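You operate a simulated robot arm through the tools that you are given. There is no shell and no other tool.

The job below is to be done with a simulated robot arm. You get a single attempt, and the scene is never put back.

## Task
Put things in order on the top of the brown shelf unit. At the end: the green measuring cup stands where the orange drink flask (bottle) stood; the orange drink flask stands where the green mint jar stood; the green mint jar stands on top of the red scouring pad; the orange floor cloth from the top of the brown shelf unit stands on top of the red flat grill; whatever was shut is shut again. Leave all else as you found it, and nothing knocked over.

It is judged by the outcome, as a careful person would: the job done as asked, and still so three seconds after it is handed in. It fails if anything else is knocked over, pushed out of place, dropped, spilled or broken. Flat cloth is picked up by pressing the open fingertips on it (5 to 10 N) and closing them slowly along it; thin cloth reads only 2 to 8 mm in the jaws.

## Robot
A 6-joint arm with a two-finger parallel gripper, fixed in place. Base frame: the origin is at the foot of the arm, x ahead of it, y to its left, z up; the work surface is at about z = 860. Lengths are in mm, angles in degrees, forces in N, time in s.
With the tool pointing down near the work surface it reaches from about 360 to 760 mm from the base axis. Its first joint turns from -66.0 to 66.0 degrees. Payload 2.45 kg.
The tool frame sits at the grasp point between the pads (the TCP): z along the fingers, y along the line on which they close. The tips reach 24 mm beyond it. The gripper opens to 68 mm. The fingers are 17 mm wide and 10 mm thick; the gripper's body (40 by 70 mm) begins 41 mm behind the TCP.
Orientation is that of the tool frame in the base frame, as [roll, pitch, yaw] about the fixed x, y, z axes, in that order (R = Rz(yaw) Ry(pitch) Rx(roll)). With the fingers straight down and closing along the base's y, the tool's x points along the base's -x, its y along +y and its z along -z.

## Interface
- The arm moves only by the tool play_rows. Its argument "moves" is a list of rows, each a list of 7 numbers: the opening, from 0 (shut) to 1 (fully open), then the shift along the tool's x, y, z in mm, then the turn, a rotation vector about the tool's x, y, z in degrees. In form: [[hand, dx, dy, dz, rx, ry, rz], ...]. A call has 1 to 20 rows; each row shifts and turns the commanded pose from where the row before left it, along the tool's axes as they then stand. Rows are played at 5 a second. More than 50 mm and 8.6 degrees between two rows, or a gripper value outside its range, and nothing of the call is played. A pose out of reach is approached as far as the arm can. The call stops where the force on the tool passes 40 N (or 10 N more than at its start, if that is more) or the arm is blocked; 0.2 s more then pass. Each finger travels about 108 mm/s and halts on what it meets, pressing with about 43 N; the grip force reading is that of the motor and also rises with nothing between the fingers. The clock runs only during rows and for 0.2 s after the last one: add rows that do not move to give the fingers time. It gives the time, the measured TCP pose, the force on the tool (base axes), the opening and the grip force at its end, in the units of the frame above (readings bear some noise), with the torque about the TCP (base axes, N m) and any sound that the robot's microphone picked up.
- Cameras (640 x 400 px; columns grow to the right, rows downward): "scene" is fixed at [175.7, 431.2, 1443.3]; the picture's right is [-0.69, -0.72, 0.00], its down [-0.47, 0.45, -0.76] and it looks along [0.55, -0.53, -0.65] (base axes); focal length 348 px, centre (320, 200). "wrist" rides on the gripper at [84, 11, -75] in the tool frame; the picture's right is [-0.13, 0.99, 0.00], its down [-0.60, -0.08, -0.79] and it looks along [-0.79, -0.10, 0.61] (tool axes); focal length 251 px, centre (320, 200). There is no depth. A picture from a camera that has moved, and an enlarged one, comes with that camera's place and axes in the base frame and with its lens. The place of the scene camera against the robot may be out by one fixed shift of up to 18 mm in any direction.
- camera(camera): a new picture of that camera. No time passes.
- inspect(camera, box): a new picture of the part [left, top, right, bottom] of that camera's present view, enlarged. No time passes.
- sign_off(): hands the job in; it is judged then, once.

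Places have to be worked out from the pictures, the camera data and where the tool is seen. Open the gripper and draw the arm clear of the work before you hand the job in, unless the task says otherwise.

The tools are called after "Call:" as name(argument=value, ...) on one line, values as JSON. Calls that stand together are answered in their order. play_rows: Moves the arm, as the interface text tells. Its arguments: {"type":"object","properties":{"moves":{"type":"array"}},"required":["moves"]} The other tools are called the same way: camera (camera) takes a picture; inspect (camera, box) takes an enlarged picture of a part of a camera's view; sign_off () hands the job in.

At the start:

```text
time_s: 0.0
position: [398.2, -179.3, 1153.3]
ee_rot: [179.9, 0.1, -179.9]
ft_force: [0.8, 0.1, 0.5]
wrist_torque: [0.04, 0.01, 0.01]
width: 67.9
grasp_force: 0.0
```

scene: 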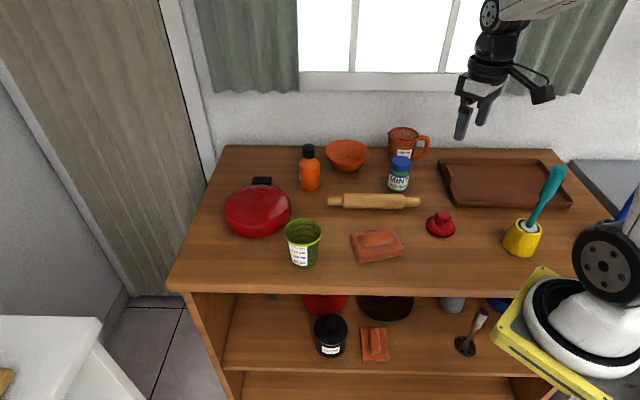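
wrist: 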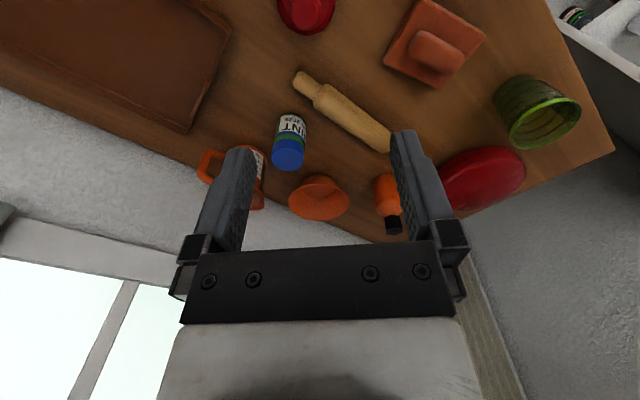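

I see the counter with the cup, flask, mint jar, a folded cloth, a red round item and a red round pan. I first take enlarged pictures to identify each of them.

Call:
inspect(camera="scene", box=[200, 130, 360, 230])

Call:
inspect(camera="scene", box=[340, 110, 500, 210])

Call:
inspect(camera="scene", box=[270, 190, 430, 290])

Call:
inspect(camera="scene", box=[400, 180, 560, 280])

Call:
inspect(camera="scene", box=[240, 280, 480, 400])

```text
4.00 times, centred on (280, 180) of scene
camera zoom: at [175.7, 431.2, 1443.3], right [-0.69, -0.72, 0.0], down [-0.47, 0.45, -0.76], along [0.55, -0.53, -0.65], focal length 1393 px, centre (480, 280)
```

zoom: 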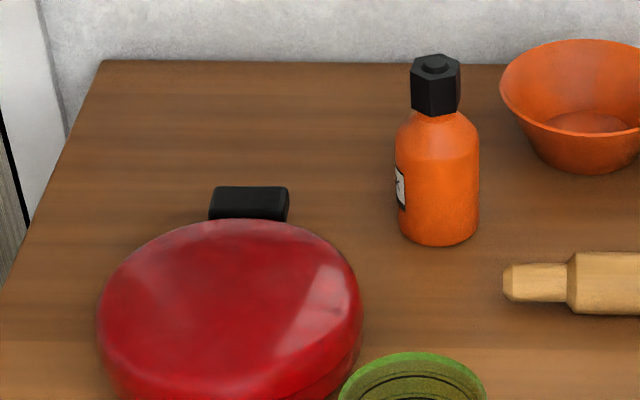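

```text
4.00 times, centred on (420, 160) of scene
camera zoom: at [175.7, 431.2, 1443.3], right [-0.69, -0.72, 0.0], down [-0.47, 0.45, -0.76], along [0.55, -0.53, -0.65], focal length 1393 px, centre (-80, 360)
```

zoom: 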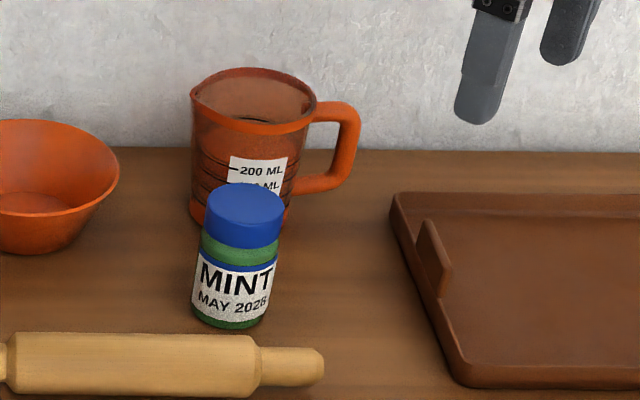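

```text
4.00 times, centred on (350, 240) of scene
camera zoom: at [175.7, 431.2, 1443.3], right [-0.69, -0.72, 0.0], down [-0.47, 0.45, -0.76], along [0.55, -0.53, -0.65], focal length 1393 px, centre (200, 40)
```

zoom: 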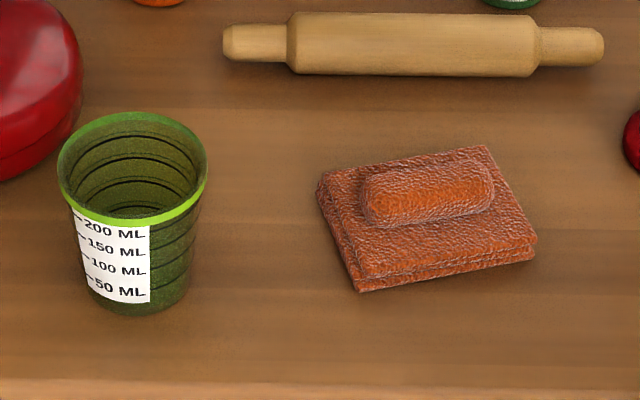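

```text
4.00 times, centred on (480, 230) of scene
camera zoom: at [175.7, 431.2, 1443.3], right [-0.69, -0.72, 0.0], down [-0.47, 0.45, -0.76], along [0.55, -0.53, -0.65], focal length 1393 px, centre (-320, 80)
```

zoom: 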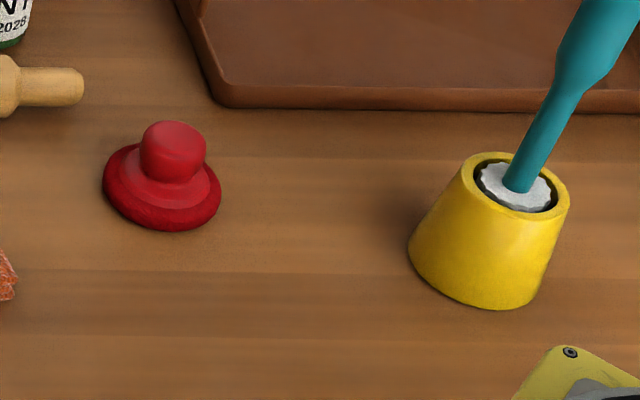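

```text
2.67 times, centred on (360, 340) of scene
camera zoom: at [175.7, 431.2, 1443.3], right [-0.69, -0.72, 0.0], down [-0.47, 0.45, -0.76], along [0.55, -0.53, -0.65], focal length 929 px, centre (213, -173)
```

zoom: 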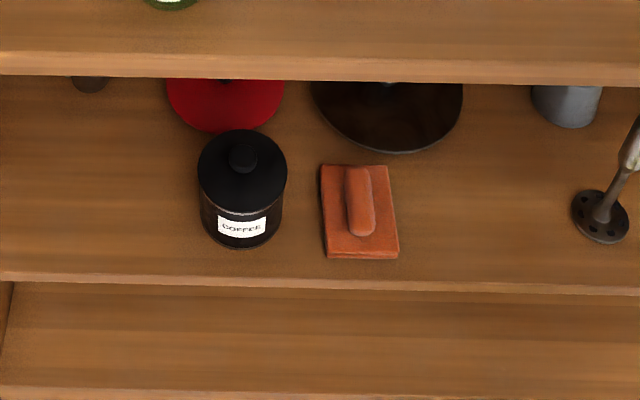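

The two cloths look alike: one is on top and one on the lower shelf. The small red round thing with a knob and the big red round thing with a black handle still need identifying, so I look closer with the wrist camera.

Call:
inspect(camera="wrist", box=[240, 0, 400, 100])

Call:
inspect(camera="wrist", box=[360, 0, 600, 150])

Call:
inspect(camera="scene", box=[480, 150, 640, 320])

Call:
inspect(camera="wrist", box=[180, 80, 420, 230])

```text
4.00 times, centred on (320, 50) of wrist
camera zoom: at [313.8, -168.5, 1228.9], right [0.13, 0.99, 0.0], down [0.6, -0.08, 0.79], along [0.79, -0.1, -0.61], focal length 1006 px, centre (320, 800)
```

zoom: 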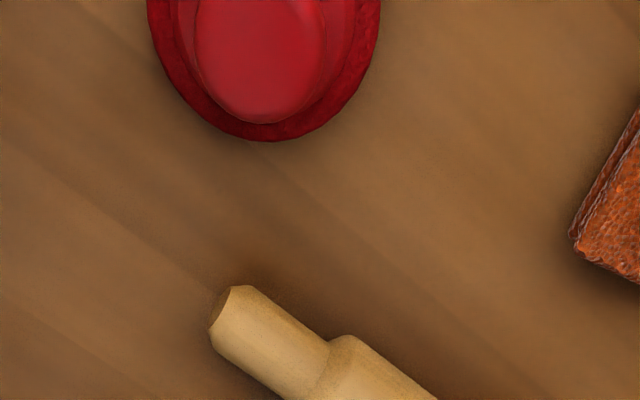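

```text
2.67 times, centred on (480, 75) of wrist
camera zoom: at [313.8, -168.5, 1228.9], right [0.13, 0.99, 0.0], down [0.6, -0.08, 0.79], along [0.79, -0.1, -0.61], focal length 670 px, centre (-107, 533)
```

zoom: 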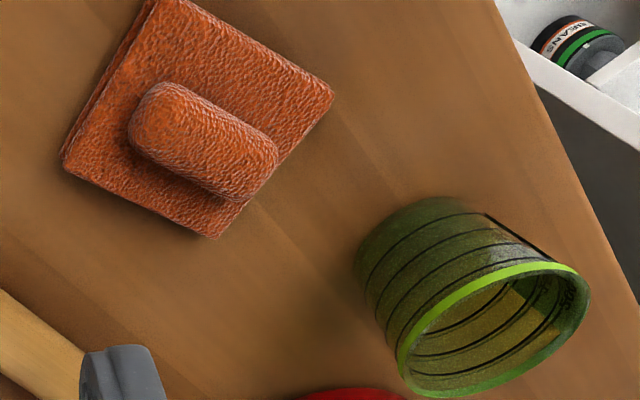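

```text
2.35 times, centred on (560, 235) of scene
camera zoom: at [175.7, 431.2, 1443.3], right [-0.69, -0.72, 0.0], down [-0.47, 0.45, -0.76], along [0.55, -0.53, -0.65], focal length 819 px, centre (-245, 118)
```

zoom: 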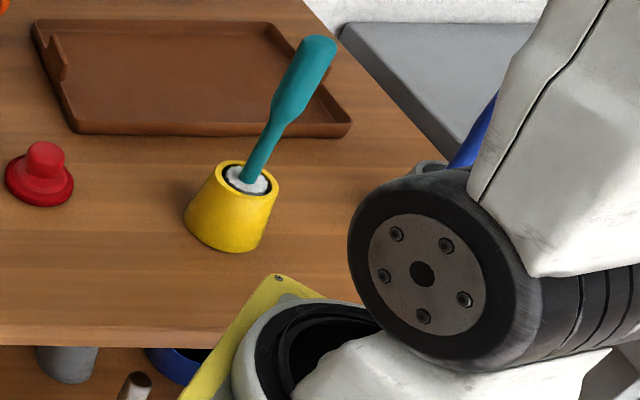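

```text
2.67 times, centred on (300, 155) of wrist
camera zoom: at [313.8, -168.5, 1228.9], right [0.13, 0.99, 0.0], down [0.6, -0.08, 0.79], along [0.79, -0.1, -0.61], focal length 670 px, centre (373, 320)
```

zoom: 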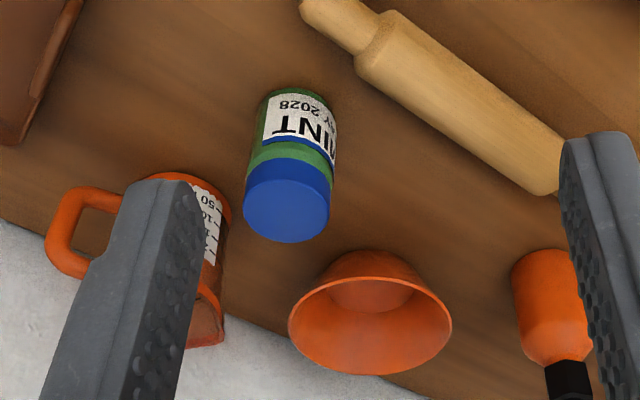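

The red item with the fuzzy rim and the knob looks like the scouring pad, and the big red one with the black handle is the flat grill. I move the gripper to just short of the mint jar, still high, to locate the jar with the wrist camera.

Call:
play_rows(moves=[[1, -28, -22, 30, 0, 0, 0], [1, -28, -22, 30, 0, 0, 0], [1, -26, -22, 33, 0, 0, 0], [1, 0, 0, 0, 0, 0, 0]])

Call:
camera(camera="wrist")

Call:
camera(camera="scene")

```text
time_s: 1.0
position: [479.0, -246.6, 1060.2]
ee_rot: [-179.9, 0.1, -180.0]
ft_force: [1.1, 0.5, -0.5]
wrist_torque: [0.01, -0.01, 0.03]
width: 67.8
grasp_force: 0.1
```

```text
taken
camera wrist: at [396.2, -235.5, 1136.0], right [0.13, 0.99, 0.0], down [0.6, -0.08, 0.79], along [0.79, -0.1, -0.61], focal length 251 px, centre (320, 200)
```

wrist: 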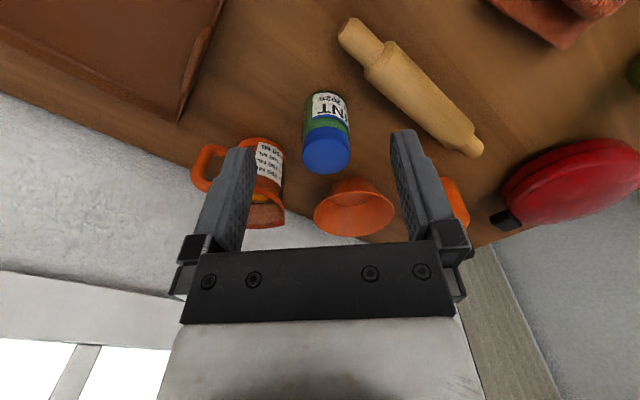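

```text
taken
```

scene: 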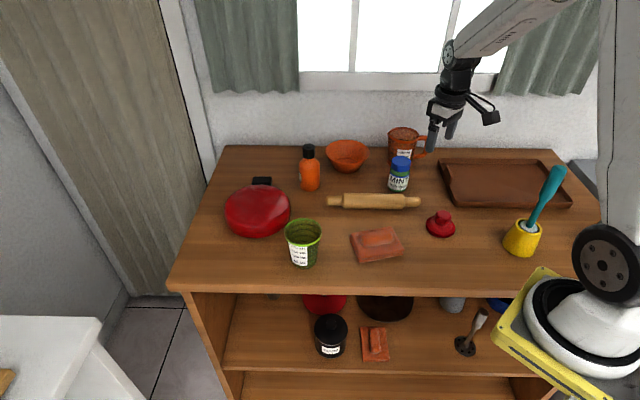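

The jar now sits in the middle of the wrist view. I zoom in on it in both views, to measure it and to see how far the scene camera is off from the known finger position.

Call:
inspect(camera="wrist", box=[280, 70, 376, 190])

Call:
inspect(camera="scene", box=[380, 80, 500, 200])

```text
3.33 times, centred on (328, 130) of wrist
camera zoom: at [396.2, -235.5, 1136.0], right [0.13, 0.99, 0.0], down [0.6, -0.08, 0.79], along [0.79, -0.1, -0.61], focal length 838 px, centre (293, 433)
```

zoom: 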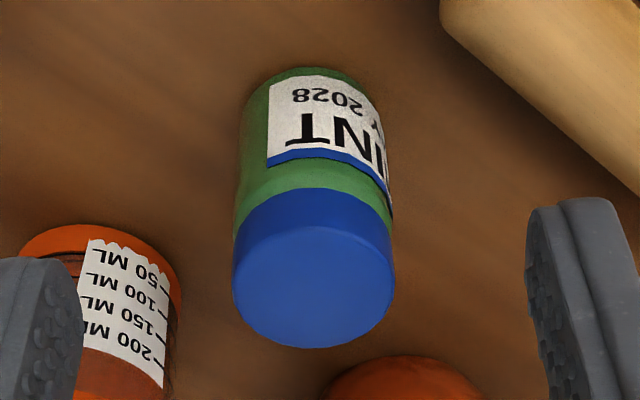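

```text
3.33 times, centred on (440, 140) of scene
camera zoom: at [175.7, 431.2, 1443.3], right [-0.69, -0.72, 0.0], down [-0.47, 0.45, -0.76], along [0.55, -0.53, -0.65], focal length 1161 px, centre (-80, 400)
```

zoom: 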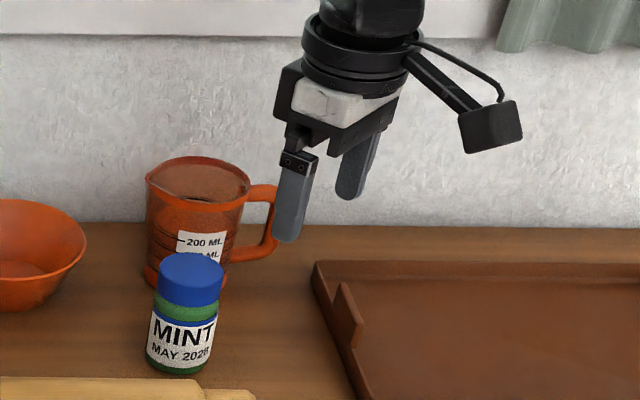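

From the wrist view I judge the jar to be about 50 mm across and 83 mm high, standing near (573, -253). Before gripping it I go look at the scouring pad at close range, to find the knob's place and the shape of its top.

Call:
play_rows(moves=[[1, 32, 20, 17, 0, 0, 0], [1, 32, 20, 17, 0, 0, 0], [1, 30, 19, 16, 0, 0, 0], [1, 0, 0, 0, 0, 0, 0]])

Call:
camera(camera="wrist")

Call:
inspect(camera="scene", box=[410, 195, 474, 245])

```text
time_s: 2.0
position: [385.1, -186.2, 1010.2]
ee_rot: [180.0, 0.1, 180.0]
ft_force: [0.6, -0.1, 0.1]
wrist_torque: [0.02, 0.0, -0.02]
width: 68.0
grasp_force: 0.0
```

```text
taken
camera wrist: at [301.2, -175.5, 1086.0], right [0.13, 0.99, 0.0], down [0.6, -0.08, 0.79], along [0.79, -0.1, -0.61], focal length 251 px, centre (320, 200)
```

wrist: 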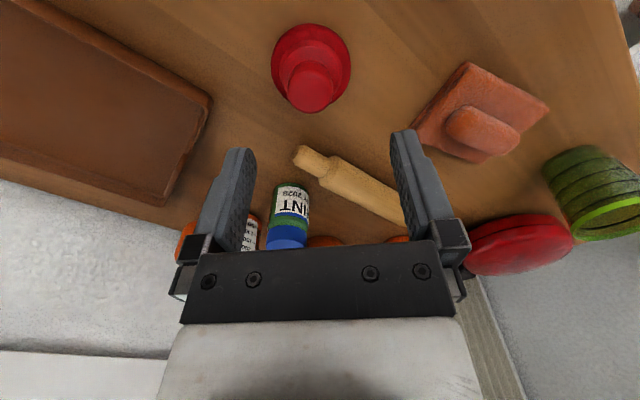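

```text
8.00 times, centred on (442, 220) of scene
camera zoom: at [175.7, 431.2, 1443.3], right [-0.69, -0.72, 0.0], down [-0.47, 0.45, -0.76], along [0.55, -0.53, -0.65], focal length 2786 px, centre (-656, 40)
```

zoom: 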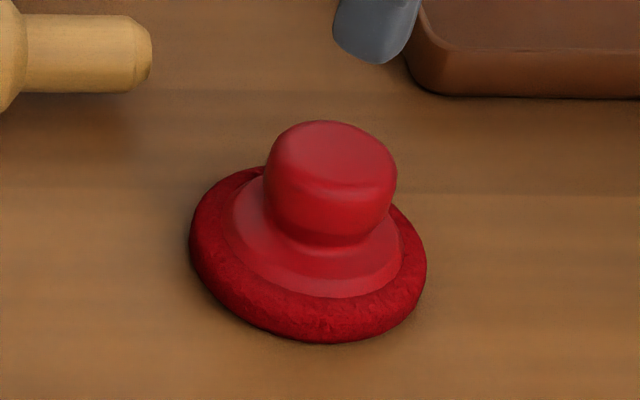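

Call:
inspect(camera="wrist", box=[256, 10, 368, 130])

Call:
inspect(camera="wrist", box=[400, 50, 640, 280])

```text
3.33 times, centred on (312, 70) of wrist
camera zoom: at [301.2, -175.5, 1086.0], right [0.13, 0.99, 0.0], down [0.6, -0.08, 0.79], along [0.79, -0.1, -0.61], focal length 838 px, centre (347, 633)
```

zoom: 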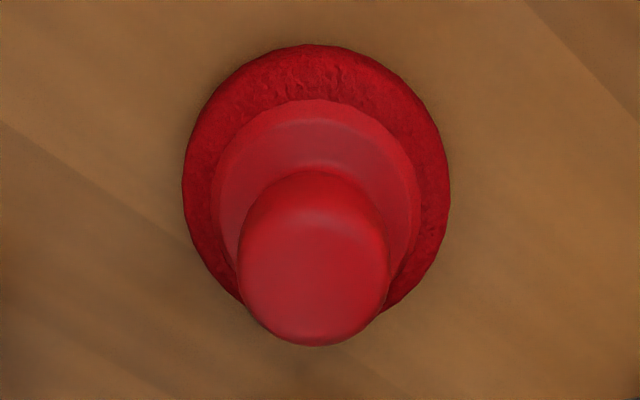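

```text
1.74 times, centred on (520, 165) of wrist
camera zoom: at [301.2, -175.5, 1086.0], right [0.13, 0.99, 0.0], down [0.6, -0.08, 0.79], along [0.79, -0.1, -0.61], focal length 437 px, centre (-28, 261)
```

zoom: 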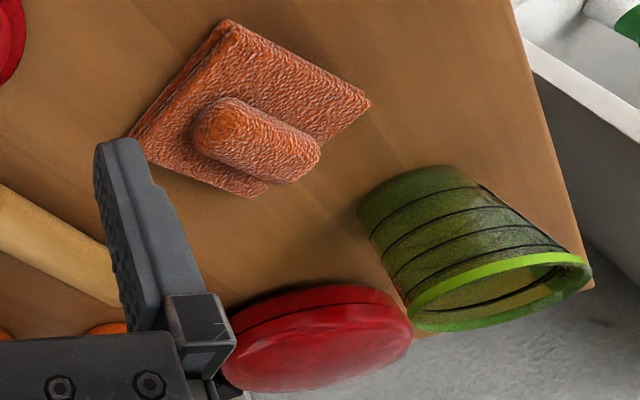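

The pad's centre works out at about (400, -196), its knob's top about 34 mm wide at z ≈ 910, with a fairly flat face. I now go over the mint jar with the fingers open and check the alignment before going down.

Call:
play_rows(moves=[[1, -37, -13.5, -5, 0, 0, 0], [1, -37, -13.5, -5, 0, 0, 0], [1, -37, -13.5, 0, 0, 0, 0], [1, -37, -13.3, 0, 0, 0, 0], [1, -37, -13, 0, 0, 0, 0], [1, 0, 0, 0, 0, 0, 0]])

Call:
inspect(camera="wrist", box=[200, 0, 440, 230])

Call:
inspect(camera="scene", box=[340, 60, 480, 200])

```text
time_s: 3.4
position: [570.3, -253.5, 1019.3]
ee_rot: [-180.0, 0.0, -180.0]
ft_force: [-0.2, 0.3, 0.4]
wrist_torque: [0.0, 0.0, 0.03]
width: 67.8
grasp_force: 0.0
```

```text
1.74 times, centred on (320, 115) of wrist
camera zoom: at [486.9, -243.1, 1095.4], right [0.13, 0.99, 0.0], down [0.6, -0.08, 0.79], along [0.79, -0.1, -0.61], focal length 437 px, centre (320, 348)
```

zoom: 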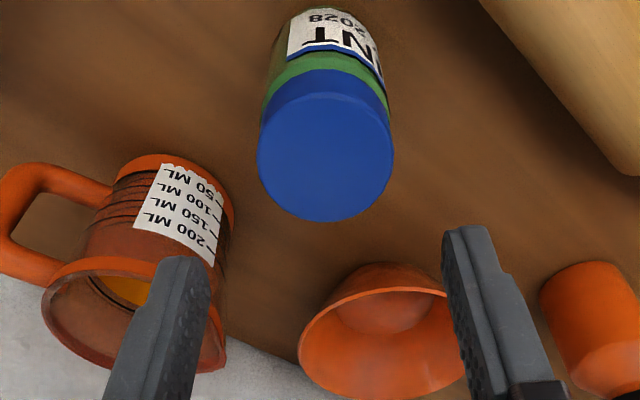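

```text
2.86 times, centred on (410, 130) of scene
camera zoom: at [175.7, 431.2, 1443.3], right [-0.69, -0.72, 0.0], down [-0.47, 0.45, -0.76], along [0.55, -0.53, -0.65], focal length 995 px, centre (63, 400)
```

zoom: 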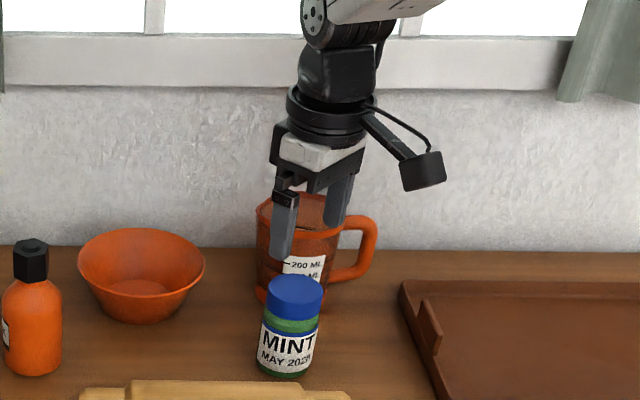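

The jar's top is centred at about (571, -252), within 2 mm of the tool. I go down to TCP z ≈ 912, and close on the jar slowly.

Call:
play_rows(moves=[[1, -1, 1.2, 30, 0, 0, 0], [1, 0, 0, 30, 0, 0, 0], [1, 0, 0, 27, 0, 0, 0], [1, 0, 0, 20, 0, 0, 0], [1, 0, 0, 0, 0, 0, 0]])

Call:
camera(camera="wrist")

Call:
inspect(camera="scene", box=[340, 80, 460, 200])

```text
time_s: 4.6
position: [570.6, -252.1, 912.4]
ee_rot: [179.9, 0.0, -179.9]
ft_force: [-1.0, 0.1, 1.2]
wrist_torque: [-0.02, -0.01, 0.0]
width: 67.7
grasp_force: 0.1
```

```text
taken
camera wrist: at [487.6, -241.2, 988.0], right [0.13, 0.99, 0.0], down [0.6, -0.08, 0.79], along [0.79, -0.1, -0.61], focal length 251 px, centre (320, 200)
```

wrist: 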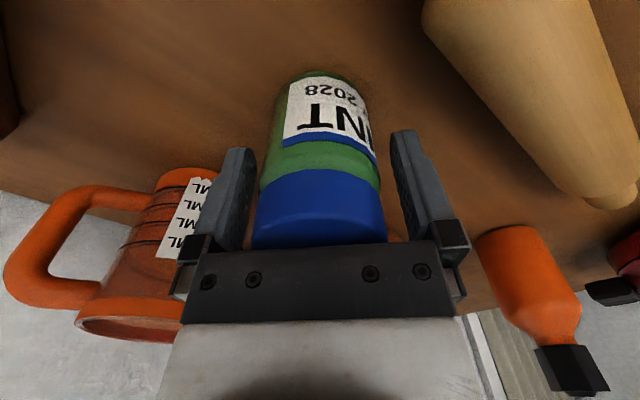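

```text
3.33 times, centred on (400, 140) of scene
camera zoom: at [175.7, 431.2, 1443.3], right [-0.69, -0.72, 0.0], down [-0.47, 0.45, -0.76], along [0.55, -0.53, -0.65], focal length 1161 px, centre (53, 400)
```

zoom: 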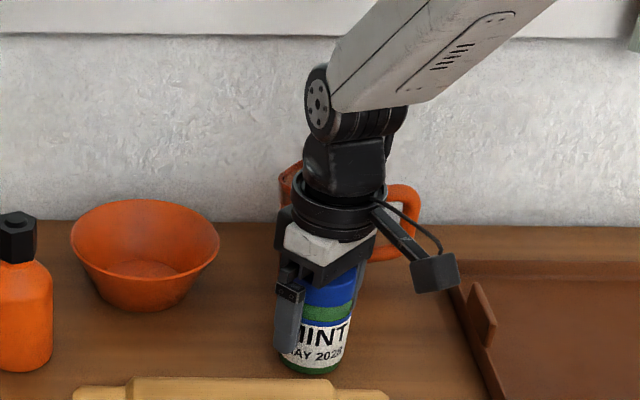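

The jar stands between the pads with a gap on both sides. I close the fingers slowly, and then see what they read.

Call:
play_rows(moves=[[0.9, 0, 0, 0, 0, 0, 0], [0.84, 0, 0, 0, 0, 0, 0], [0.79, 0, 0, 0, 0, 0, 0], [0.75, 0, 0, 0, 0, 0, 0], [0.71, 0, 0, 0, 0, 0, 0], [0.65, 0, 0, 0, 0, 0, 0], [0.55, 0, 0, 0, 0, 0, 0], [0.55, 0, 0, 0, 0, 0, 0]])

Call:
camera(camera="wrist")

```text
time_s: 6.4
position: [570.5, -252.4, 913.9]
ee_rot: [-180.0, 0.0, 180.0]
ft_force: [-2.1, -0.5, 0.4]
wrist_torque: [-0.02, -0.03, 0.0]
width: 50.4
grasp_force: 43.0
```

```text
taken
camera wrist: at [487.6, -241.2, 988.4], right [0.13, 0.99, 0.0], down [0.6, -0.08, 0.79], along [0.79, -0.1, -0.61], focal length 251 px, centre (320, 200)
```

wrist: 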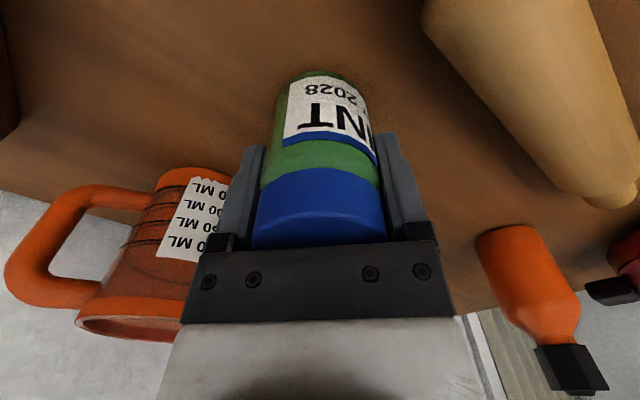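

The grip holds at 50.4 mm. I lift slowly and look at whether the jar comes up with it.

Call:
play_rows(moves=[[0.55, 0, 0, -5, 0, 0, 0], [0.55, 0, 0, -10, 0, 0, 0], [0.55, 0, 0, -20, 0, 0, 0], [0.55, 0, 0, -35, 0, 0, 0], [0.55, 0, 0, -35, 0, 0, 0], [0.55, 0, 0, 0, 0, 0, 0], [0.55, 0, 0, 0, 0, 0, 0]])

Call:
camera(camera="wrist")

Call:
inspect(camera="scene", box=[340, 60, 480, 200])

```text
time_s: 8.0
position: [572.8, -253.2, 1019.9]
ee_rot: [180.0, 0.1, -179.9]
ft_force: [0.6, 0.1, -0.9]
wrist_torque: [0.03, -0.03, 0.01]
width: 50.4
grasp_force: 42.6
```

```text
taken
camera wrist: at [488.7, -241.9, 1094.4], right [0.13, 0.99, 0.0], down [0.6, -0.08, 0.79], along [0.79, -0.1, -0.61], focal length 251 px, centre (320, 200)
```

wrist: 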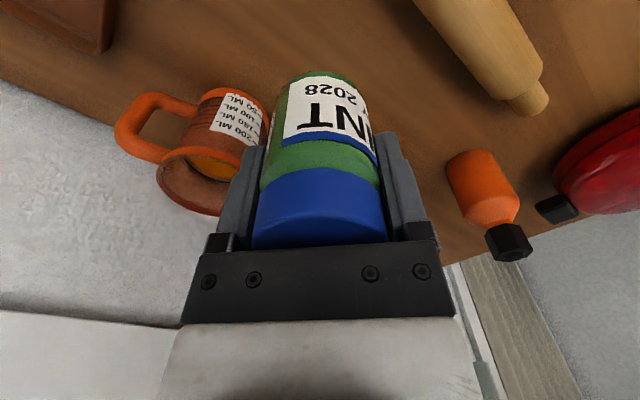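

```text
2.86 times, centred on (410, 130) of scene
camera zoom: at [175.7, 431.2, 1443.3], right [-0.69, -0.72, 0.0], down [-0.47, 0.45, -0.76], along [0.55, -0.53, -0.65], focal length 995 px, centre (63, 400)
```

zoom: 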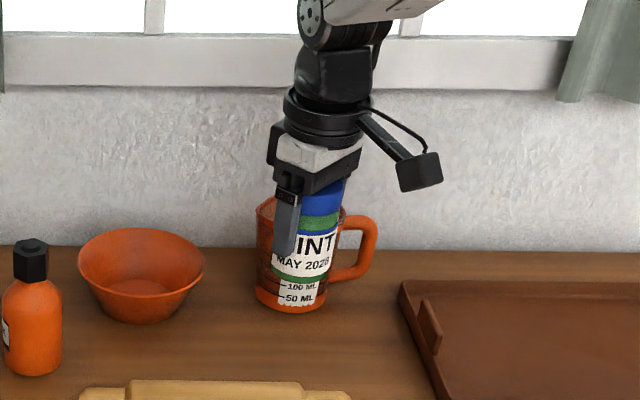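

The jar is held upright and clear. I carry it over to the pad, keeping its base about 55 mm above the knob.

Call:
play_rows(moves=[[0.55, 20, 6, 0, 0, 0, 0], [0.55, 35, 11.5, 0, 0, 0, 0], [0.55, 35, 11.5, 0, 0, 0, 0], [0.55, 35, 11.5, 0, 0, 0, 0], [0.55, 30, 10, 0, 0, 0, 0], [0.55, 17, 5.5, 0, 0, 0, 0], [0.55, 0, 0, 0, 0, 0, 0], [0.55, 0, 0, 0, 0, 0, 0]])

Call:
camera(camera="wrist")

Call:
inspect(camera="scene", box=[380, 130, 500, 250])

```text
time_s: 9.8
position: [399.2, -196.2, 1019.1]
ee_rot: [180.0, 0.0, 180.0]
ft_force: [0.1, 0.1, -2.2]
wrist_torque: [0.0, -0.03, -0.04]
width: 50.3
grasp_force: 42.9
```

```text
taken
camera wrist: at [316.2, -184.7, 1093.9], right [0.13, 0.99, 0.0], down [0.6, -0.08, 0.79], along [0.79, -0.1, -0.61], focal length 251 px, centre (320, 200)
```

wrist: 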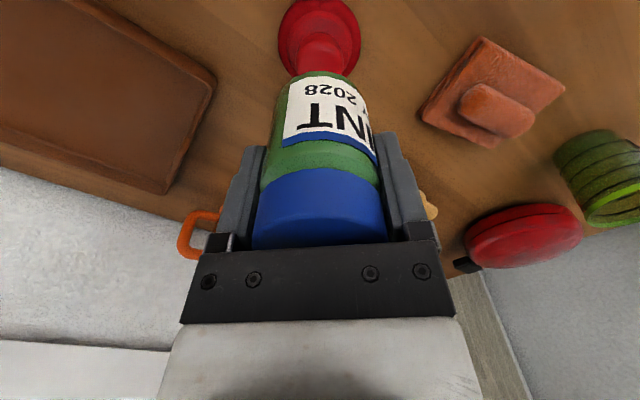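

```text
3.33 times, centred on (440, 190) of scene
camera zoom: at [175.7, 431.2, 1443.3], right [-0.69, -0.72, 0.0], down [-0.47, 0.45, -0.76], along [0.55, -0.53, -0.65], focal length 1161 px, centre (-80, 233)
```

zoom: 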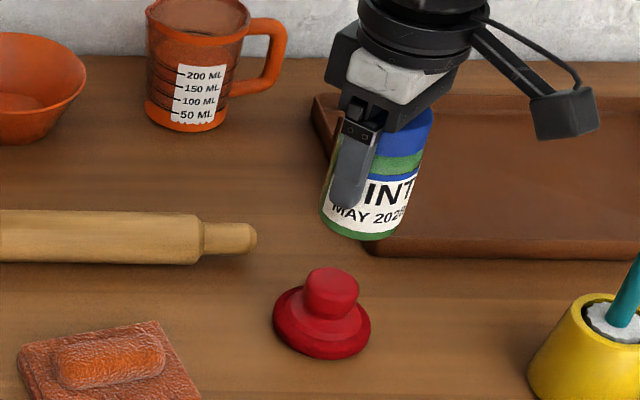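

The jar hangs over the pad. I zoom in further from both cameras to compare the jar's axis with the knob before lowering it.

Call:
inspect(camera="scene", box=[416, 160, 480, 240])

Call:
inspect(camera="wrist", box=[256, 0, 384, 80])

```text
5.00 times, centred on (448, 200) of scene
camera zoom: at [175.7, 431.2, 1443.3], right [-0.69, -0.72, 0.0], down [-0.47, 0.45, -0.76], along [0.55, -0.53, -0.65], focal length 1741 px, centre (-320, 200)
```

zoom: 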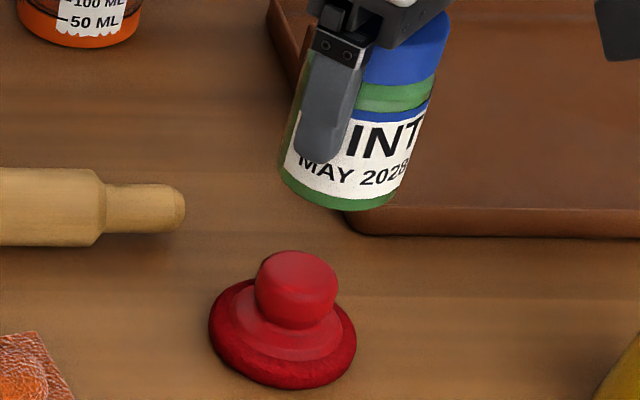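

```text
5.00 times, centred on (320, 40) of wrist
camera zoom: at [316.2, -184.7, 1093.9], right [0.13, 0.99, 0.0], down [0.6, -0.08, 0.79], along [0.79, -0.1, -0.61], focal length 1257 px, centre (320, 1000)
```

zoom: 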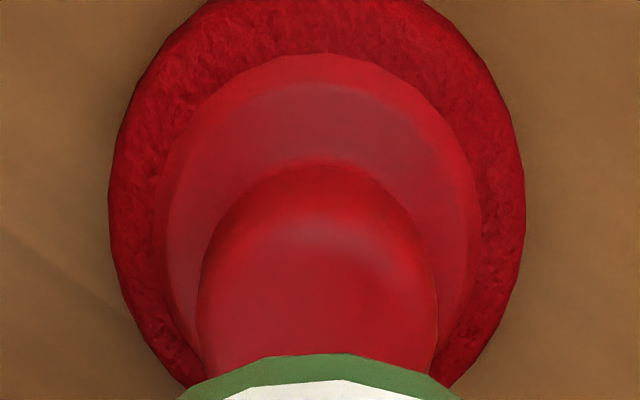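

By both views the jar's axis agrees with the knob's to within about 2 mm. I lower the jar to just above the knob first.

Call:
play_rows(moves=[[0.55, 0, -0.5, 15, 0, 0, 0], [0.55, 0, 0, 15, 0, 0, 0], [0.55, 0, 0, 12, 0, 0, 0], [0.55, 0, 0, 6, 0, 0, 0], [0.55, 0, 0, 0, 0, 0, 0], [0.55, 0, 0, 0, 0, 0, 0]])

Call:
inspect(camera="scene", box=[416, 160, 480, 240])

Call:
camera(camera="wrist")

```text
time_s: 11.2
position: [399.5, -197.6, 971.2]
ee_rot: [-179.9, -0.1, -180.0]
ft_force: [-0.4, -0.1, -0.6]
wrist_torque: [0.01, 0.0, -0.02]
width: 50.5
grasp_force: 42.8
```

```text
5.00 times, centred on (448, 200) of scene
camera zoom: at [175.7, 431.2, 1443.3], right [-0.69, -0.72, 0.0], down [-0.47, 0.45, -0.76], along [0.55, -0.53, -0.65], focal length 1741 px, centre (-320, 200)
```

zoom: 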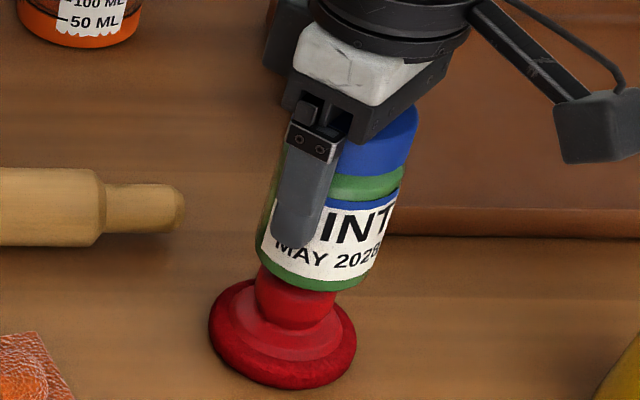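

```text
taken
camera wrist: at [316.0, -185.4, 1046.1], right [0.13, 0.99, 0.0], down [0.6, -0.08, 0.79], along [0.79, -0.1, -0.61], focal length 251 px, centre (320, 200)
```

wrist: 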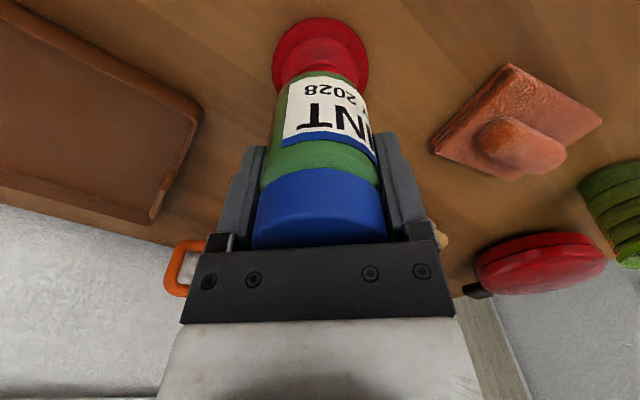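

About 8 to 10 mm remain between the jar and the knob, and the axes agree to within a millimetre or two. I go down in small steps and watch the force.

Call:
play_rows(moves=[[0.55, -1, 0, 2, 0, 0, 0], [0.55, 0, 0, 2, 0, 0, 0], [0.55, 0, 0, 1, 0, 0, 0], [0.55, 0, 0, 0, 0, 0, 0]])

Call:
inspect(camera="scene", box=[416, 160, 480, 240])

```text
time_s: 12.2
position: [401.0, -195.8, 964.8]
ee_rot: [-180.0, 0.0, 179.9]
ft_force: [0.9, -0.5, -1.7]
wrist_torque: [-0.01, -0.01, -0.01]
width: 50.1
grasp_force: 42.8
```

```text
5.00 times, centred on (448, 200) of scene
camera zoom: at [175.7, 431.2, 1443.3], right [-0.69, -0.72, 0.0], down [-0.47, 0.45, -0.76], along [0.55, -0.53, -0.65], focal length 1741 px, centre (-320, 200)
```

zoom: 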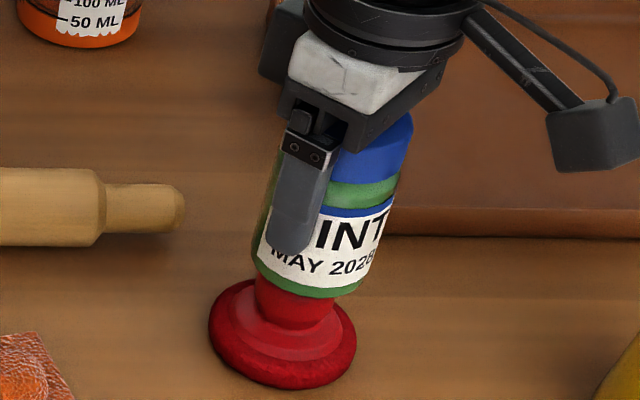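

No contact is felt yet at TCP z ≈ 965. I go on in 1 mm steps until the force rises.

Call:
play_rows(moves=[[0.55, 0, 0, 1, 0, 0, 0], [0.55, 0, 0, 1, 0, 0, 0], [0.55, 0, 0, 0, 0, 0, 0]])

```text
time_s: 13.0
position: [399.7, -197.1, 963.4]
ee_rot: [179.9, 0.0, -180.0]
ft_force: [0.1, 0.5, 0.4]
wrist_torque: [0.05, -0.02, -0.01]
width: 50.8
grasp_force: 42.4
```

Call:
play_rows(moves=[[0.55, 0, 0, 1, 0, 0, 0], [0.55, 0, 0, 1, 0, 0, 0], [0.55, 0, 0, 0, 0, 0, 0]])

```text
time_s: 13.8
position: [400.6, -197.1, 961.7]
ee_rot: [180.0, 0.0, -180.0]
ft_force: [0.0, -0.4, -1.5]
wrist_torque: [0.0, 0.03, 0.01]
width: 49.8
grasp_force: 43.1
```

Still no contact at z ≈ 961.7, with only noise in the force. I go down a little further in 1 mm steps.

Call:
play_rows(moves=[[0.55, 0, 0, 1, 0, 0, 0], [0.55, 0, 0, 1, 0, 0, 0], [0.55, 0, 0, 0, 0, 0, 0]])

Call:
inspect(camera="scene", box=[424, 190, 472, 240])

```text
time_s: 14.6
position: [400.7, -197.2, 959.1]
ee_rot: [-179.9, 0.0, 180.0]
ft_force: [-1.7, 1.6, 16.4]
wrist_torque: [0.06, 0.08, -0.1]
width: 50.3
grasp_force: 43.1
```

```text
8.00 times, centred on (448, 215) of scene
camera zoom: at [175.4, 431.3, 1443.3], right [-0.69, -0.72, 0.0], down [-0.47, 0.45, -0.76], along [0.55, -0.53, -0.65], focal length 2786 px, centre (-704, 80)
```

zoom: 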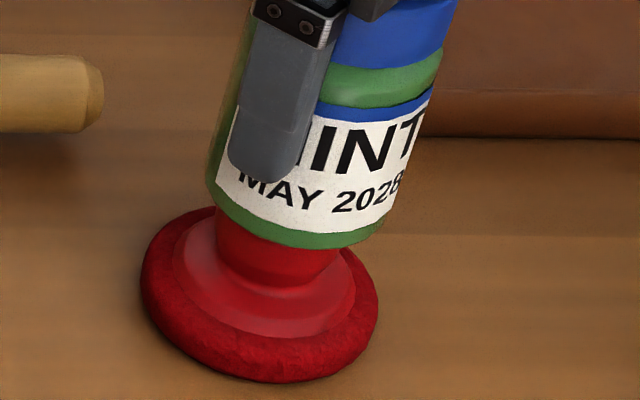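

The jar has met the knob with 16 N at z ≈ 959, and the torque shows the contact to be centred. I ease up by about 0.8 mm, and then open the fingers slowly.

Call:
play_rows(moves=[[0.55, 0, 0, -0.8, 0, 0, 0], [0.55, 0, 0, 0, 0, 0, 0]])

```text
time_s: 15.2
position: [400.4, -195.9, 960.0]
ee_rot: [-180.0, -0.1, -180.0]
ft_force: [2.7, -1.7, 5.9]
wrist_torque: [-0.06, -0.11, -0.01]
width: 50.0
grasp_force: 43.3
```

About 6 N remain, so the jar rests on the knob. I open the fingers in small steps.

Call:
play_rows(moves=[[0.72, 0, 0, 0, 0, 0, 0], [0.74, 0, 0, 0, 0, 0, 0], [0.76, 0, 0, 0, 0, 0, 0], [0.79, 0, 0, 0, 0, 0, 0], [0.83, 0, 0, 0, 0, 0, 0], [0.88, 0, 0, 0, 0, 0, 0], [0.94, 0, 0, 0, 0, 0, 0], [1, 0, 0, 0, 0, 0, 0], [1, 0, 0, 0, 0, 0, 0]])

Call:
camera(camera="wrist")

Call:
inspect(camera="scene", box=[416, 160, 480, 240])

```text
time_s: 17.2
position: [400.0, -196.9, 960.8]
ee_rot: [-180.0, 0.0, 180.0]
ft_force: [0.7, 0.0, 0.0]
wrist_torque: [-0.03, -0.02, 0.02]
width: 68.1
grasp_force: 0.0
```

```text
taken
camera wrist: at [316.8, -185.3, 1035.9], right [0.13, 0.99, 0.0], down [0.6, -0.08, 0.79], along [0.79, -0.1, -0.61], focal length 251 px, centre (320, 200)
```

wrist: 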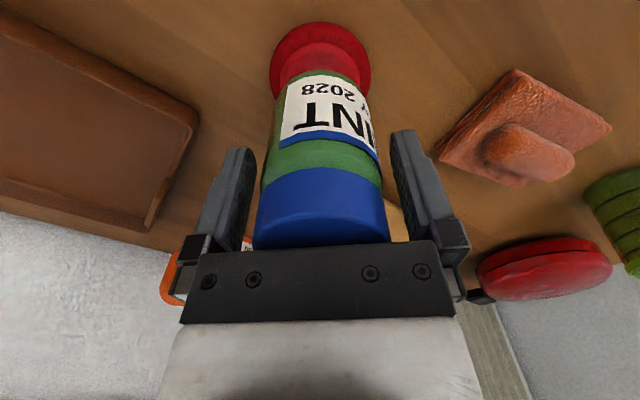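

```text
5.00 times, centred on (448, 200) of scene
camera zoom: at [175.7, 431.2, 1443.3], right [-0.69, -0.72, 0.0], down [-0.47, 0.45, -0.76], along [0.55, -0.53, -0.65], focal length 1741 px, centre (-320, 200)
```

zoom: 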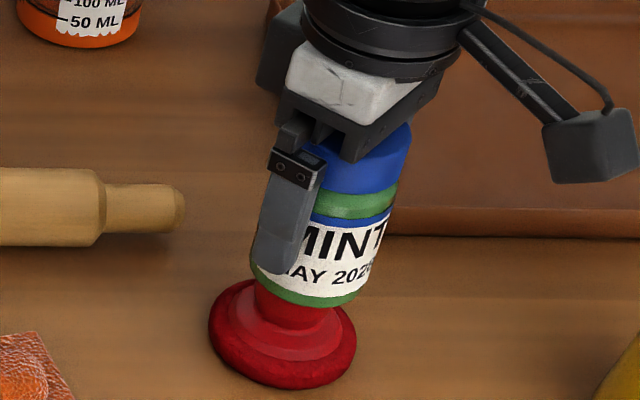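

The jar stands on the knob with the fingers clear. I draw straight up, slowly at first, and look again.

Call:
play_rows(moves=[[1, 0, 0, -6, 0, 0, 0], [1, 0, 0, -12, 0, 0, 0], [1, 0, 0, -20, 0, 0, 0], [1, 0, 0, -30, 0, 0, 0], [1, 0, 0, -35, 0, 0, 0], [1, 0, 0, 0, 0, 0, 0]])

Call:
camera(camera="wrist")

Call:
inspect(camera="scene", box=[416, 160, 480, 240])

```text
time_s: 18.6
position: [398.8, -197.3, 1063.3]
ee_rot: [180.0, 0.1, 179.9]
ft_force: [-0.1, -0.5, 0.6]
wrist_torque: [-0.04, 0.0, -0.01]
width: 68.0
grasp_force: 0.0
```

```text
taken
camera wrist: at [315.8, -185.8, 1139.0], right [0.13, 0.99, 0.0], down [0.6, -0.08, 0.79], along [0.79, -0.1, -0.61], focal length 251 px, centre (320, 200)
```

wrist: 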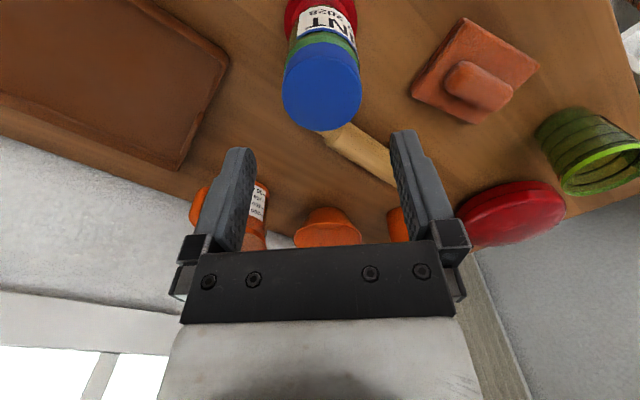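

```text
5.00 times, centred on (448, 200) of scene
camera zoom: at [175.7, 431.2, 1443.3], right [-0.69, -0.72, 0.0], down [-0.47, 0.45, -0.76], along [0.55, -0.53, -0.65], focal length 1741 px, centre (-320, 200)
```

zoom: 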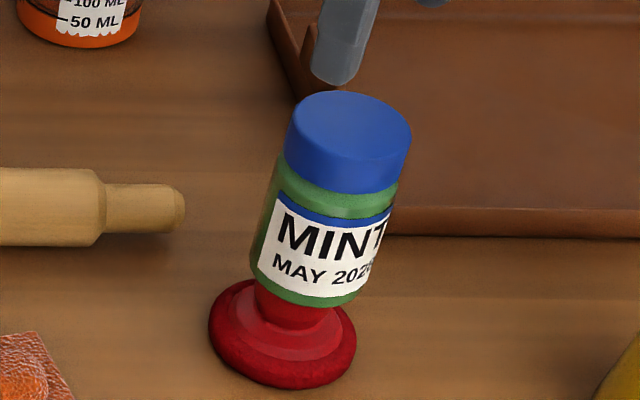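

The jar stands upright on the pad. Next is the orange flask: I move to look at it with the wrist camera from short of it.

Call:
play_rows(moves=[[1, -40, 19.5, -5, 0, 0, 0], [1, -40, 19.5, -5, 0, 0, 0], [1, -40, 19.5, -5, 0, 0, 0], [1, -40, 19.5, -5, 0, 0, 0], [1, -40, 19.5, -5, 0, 0, 0], [1, -40, 19.5, -2, 0, 0, 0], [1, 0, 0, 0, 0, 0, 0]])

Call:
camera(camera="wrist")

Call:
inspect(camera="wrist", box=[250, 60, 410, 240])

Call:
camera(camera="scene")

```text
time_s: 20.2
position: [640.0, -77.3, 1089.3]
ee_rot: [-180.0, 0.1, 179.9]
ft_force: [0.3, -0.5, 0.1]
wrist_torque: [-0.02, -0.01, 0.01]
width: 68.1
grasp_force: 0.1
```

```text
taken
camera wrist: at [556.3, -67.7, 1165.6], right [0.13, 0.99, 0.0], down [0.6, -0.08, 0.79], along [0.79, -0.1, -0.61], focal length 251 px, centre (320, 200)
```

wrist: 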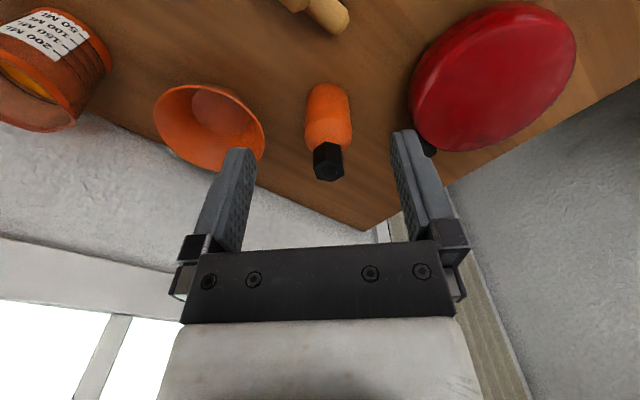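

```text
2.22 times, centred on (330, 150) of wrist
camera zoom: at [556.3, -67.7, 1165.6], right [0.13, 0.99, 0.0], down [0.6, -0.08, 0.79], along [0.79, -0.1, -0.61], focal length 559 px, centre (298, 311)
```

zoom: 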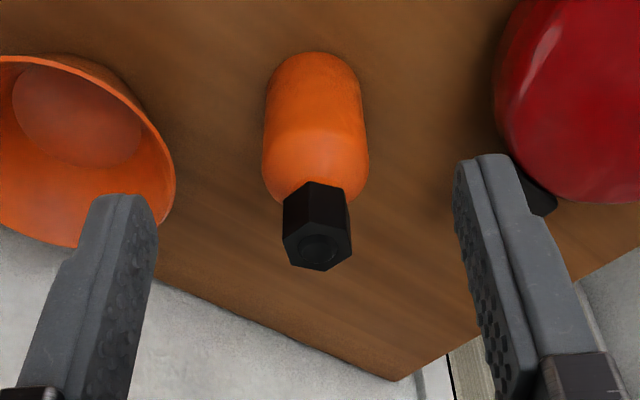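

```text
taken
```

scene: 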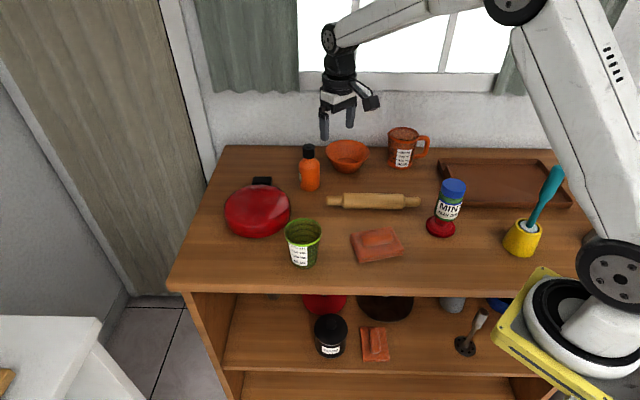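

The wrist view puts the flask at about (743, -84): 55 mm body, 125 mm tall, with a 30 mm hex cap on top. I move over it, still above the cap, to see how the cap's flats lie.

Call:
play_rows(moves=[[1, -34, -2, 10, 0, 0, 0], [1, -34, -2, 15, 0, 0, 0], [1, -32, -2.5, 15, 0, 0, 0], [1, 0, 0, 0, 0, 0, 0]])

Call:
camera(camera="wrist")

Call:
inspect(camera="wrist", box=[272, 20, 368, 150])

Call:
inspect(camera="scene", box=[270, 110, 390, 200])

```text
time_s: 21.2
position: [741.1, -86.1, 1050.5]
ee_rot: [180.0, 0.0, -179.9]
ft_force: [-0.1, 0.1, 0.5]
wrist_torque: [-0.01, 0.02, 0.01]
width: 68.0
grasp_force: 0.1
```

```text
taken
camera wrist: at [657.6, -75.0, 1125.4], right [0.13, 0.99, 0.0], down [0.6, -0.08, 0.79], along [0.79, -0.1, -0.61], focal length 251 px, centre (320, 200)
```

wrist: 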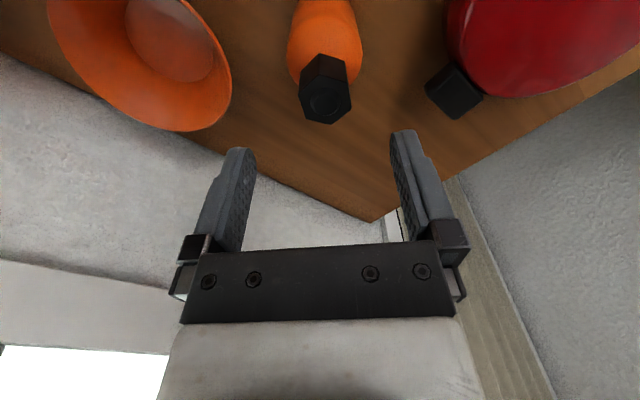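

```text
3.08 times, centred on (320, 85) of wrist
camera zoom: at [657.6, -75.0, 1125.4], right [0.13, 0.99, 0.0], down [0.6, -0.08, 0.79], along [0.79, -0.1, -0.61], focal length 774 px, centre (320, 554)
```

zoom: 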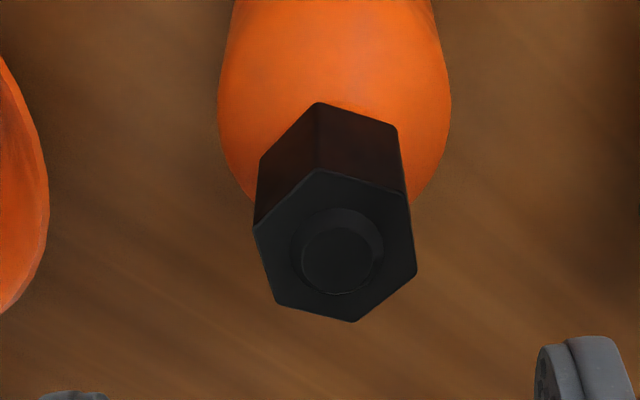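

```text
4.44 times, centred on (330, 155) of scene
camera zoom: at [175.7, 431.2, 1443.3], right [-0.69, -0.72, 0.0], down [-0.47, 0.45, -0.76], along [0.55, -0.53, -0.65], focal length 1548 px, centre (276, 400)
```

zoom: 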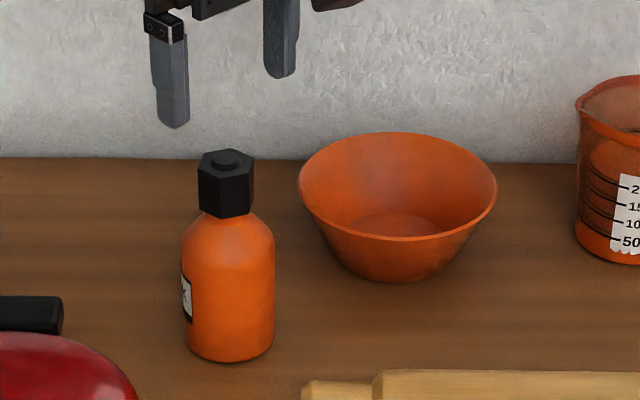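

The hex cap's flats lie about 7° off the finger line, with its centre at about (742, -83). I turn the gripper by 7° to match, and go down until the pads cover the cap (TCP z ≈ 980).

Call:
play_rows(moves=[[1, -0.9, 2.5, 0, 0, 0, 0], [1, 0, 0, 10, 0, 0, -7.1], [1, 0, 0, 20, 0, 0, 0], [1, 0, 0, 20, 0, 0, 0], [1, 0, 0, 15, 0, 0, 0], [1, 0, 0, 5, 0, 0, 0], [1, 0, 0, 0, 0, 0, 0]])

Call:
camera(camera="wrist")

Call:
inspect(camera="scene", box=[270, 110, 390, 200])

```text
time_s: 22.8
position: [741.5, -83.1, 980.5]
ee_rot: [-180.0, 0.0, -172.9]
ft_force: [-0.2, 0.0, 0.3]
wrist_torque: [-0.02, 0.0, 0.02]
width: 67.6
grasp_force: 0.0
```

```text
taken
camera wrist: at [656.8, -83.2, 1055.7], right [0.01, 1.0, 0.0], down [0.61, 0.0, 0.79], along [0.79, 0.0, -0.61], focal length 251 px, centre (320, 200)
```

wrist: 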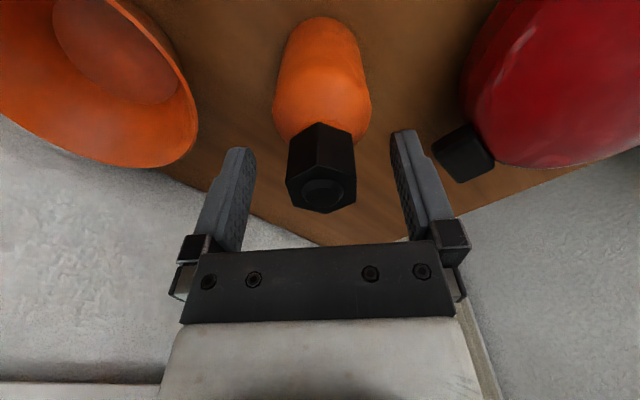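

```text
4.44 times, centred on (330, 155) of scene
camera zoom: at [175.7, 431.2, 1443.3], right [-0.69, -0.72, 0.0], down [-0.47, 0.45, -0.76], along [0.55, -0.53, -0.65], focal length 1548 px, centre (276, 400)
```

zoom: 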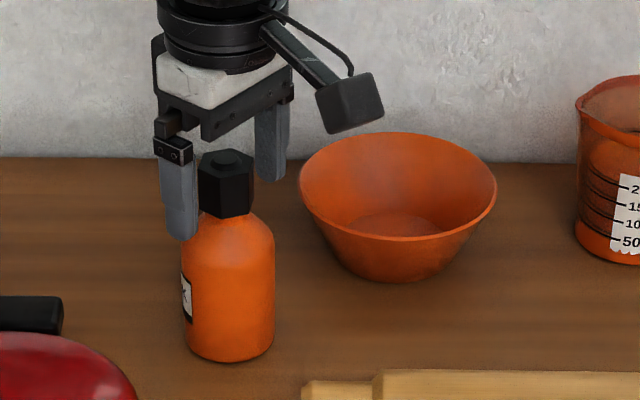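

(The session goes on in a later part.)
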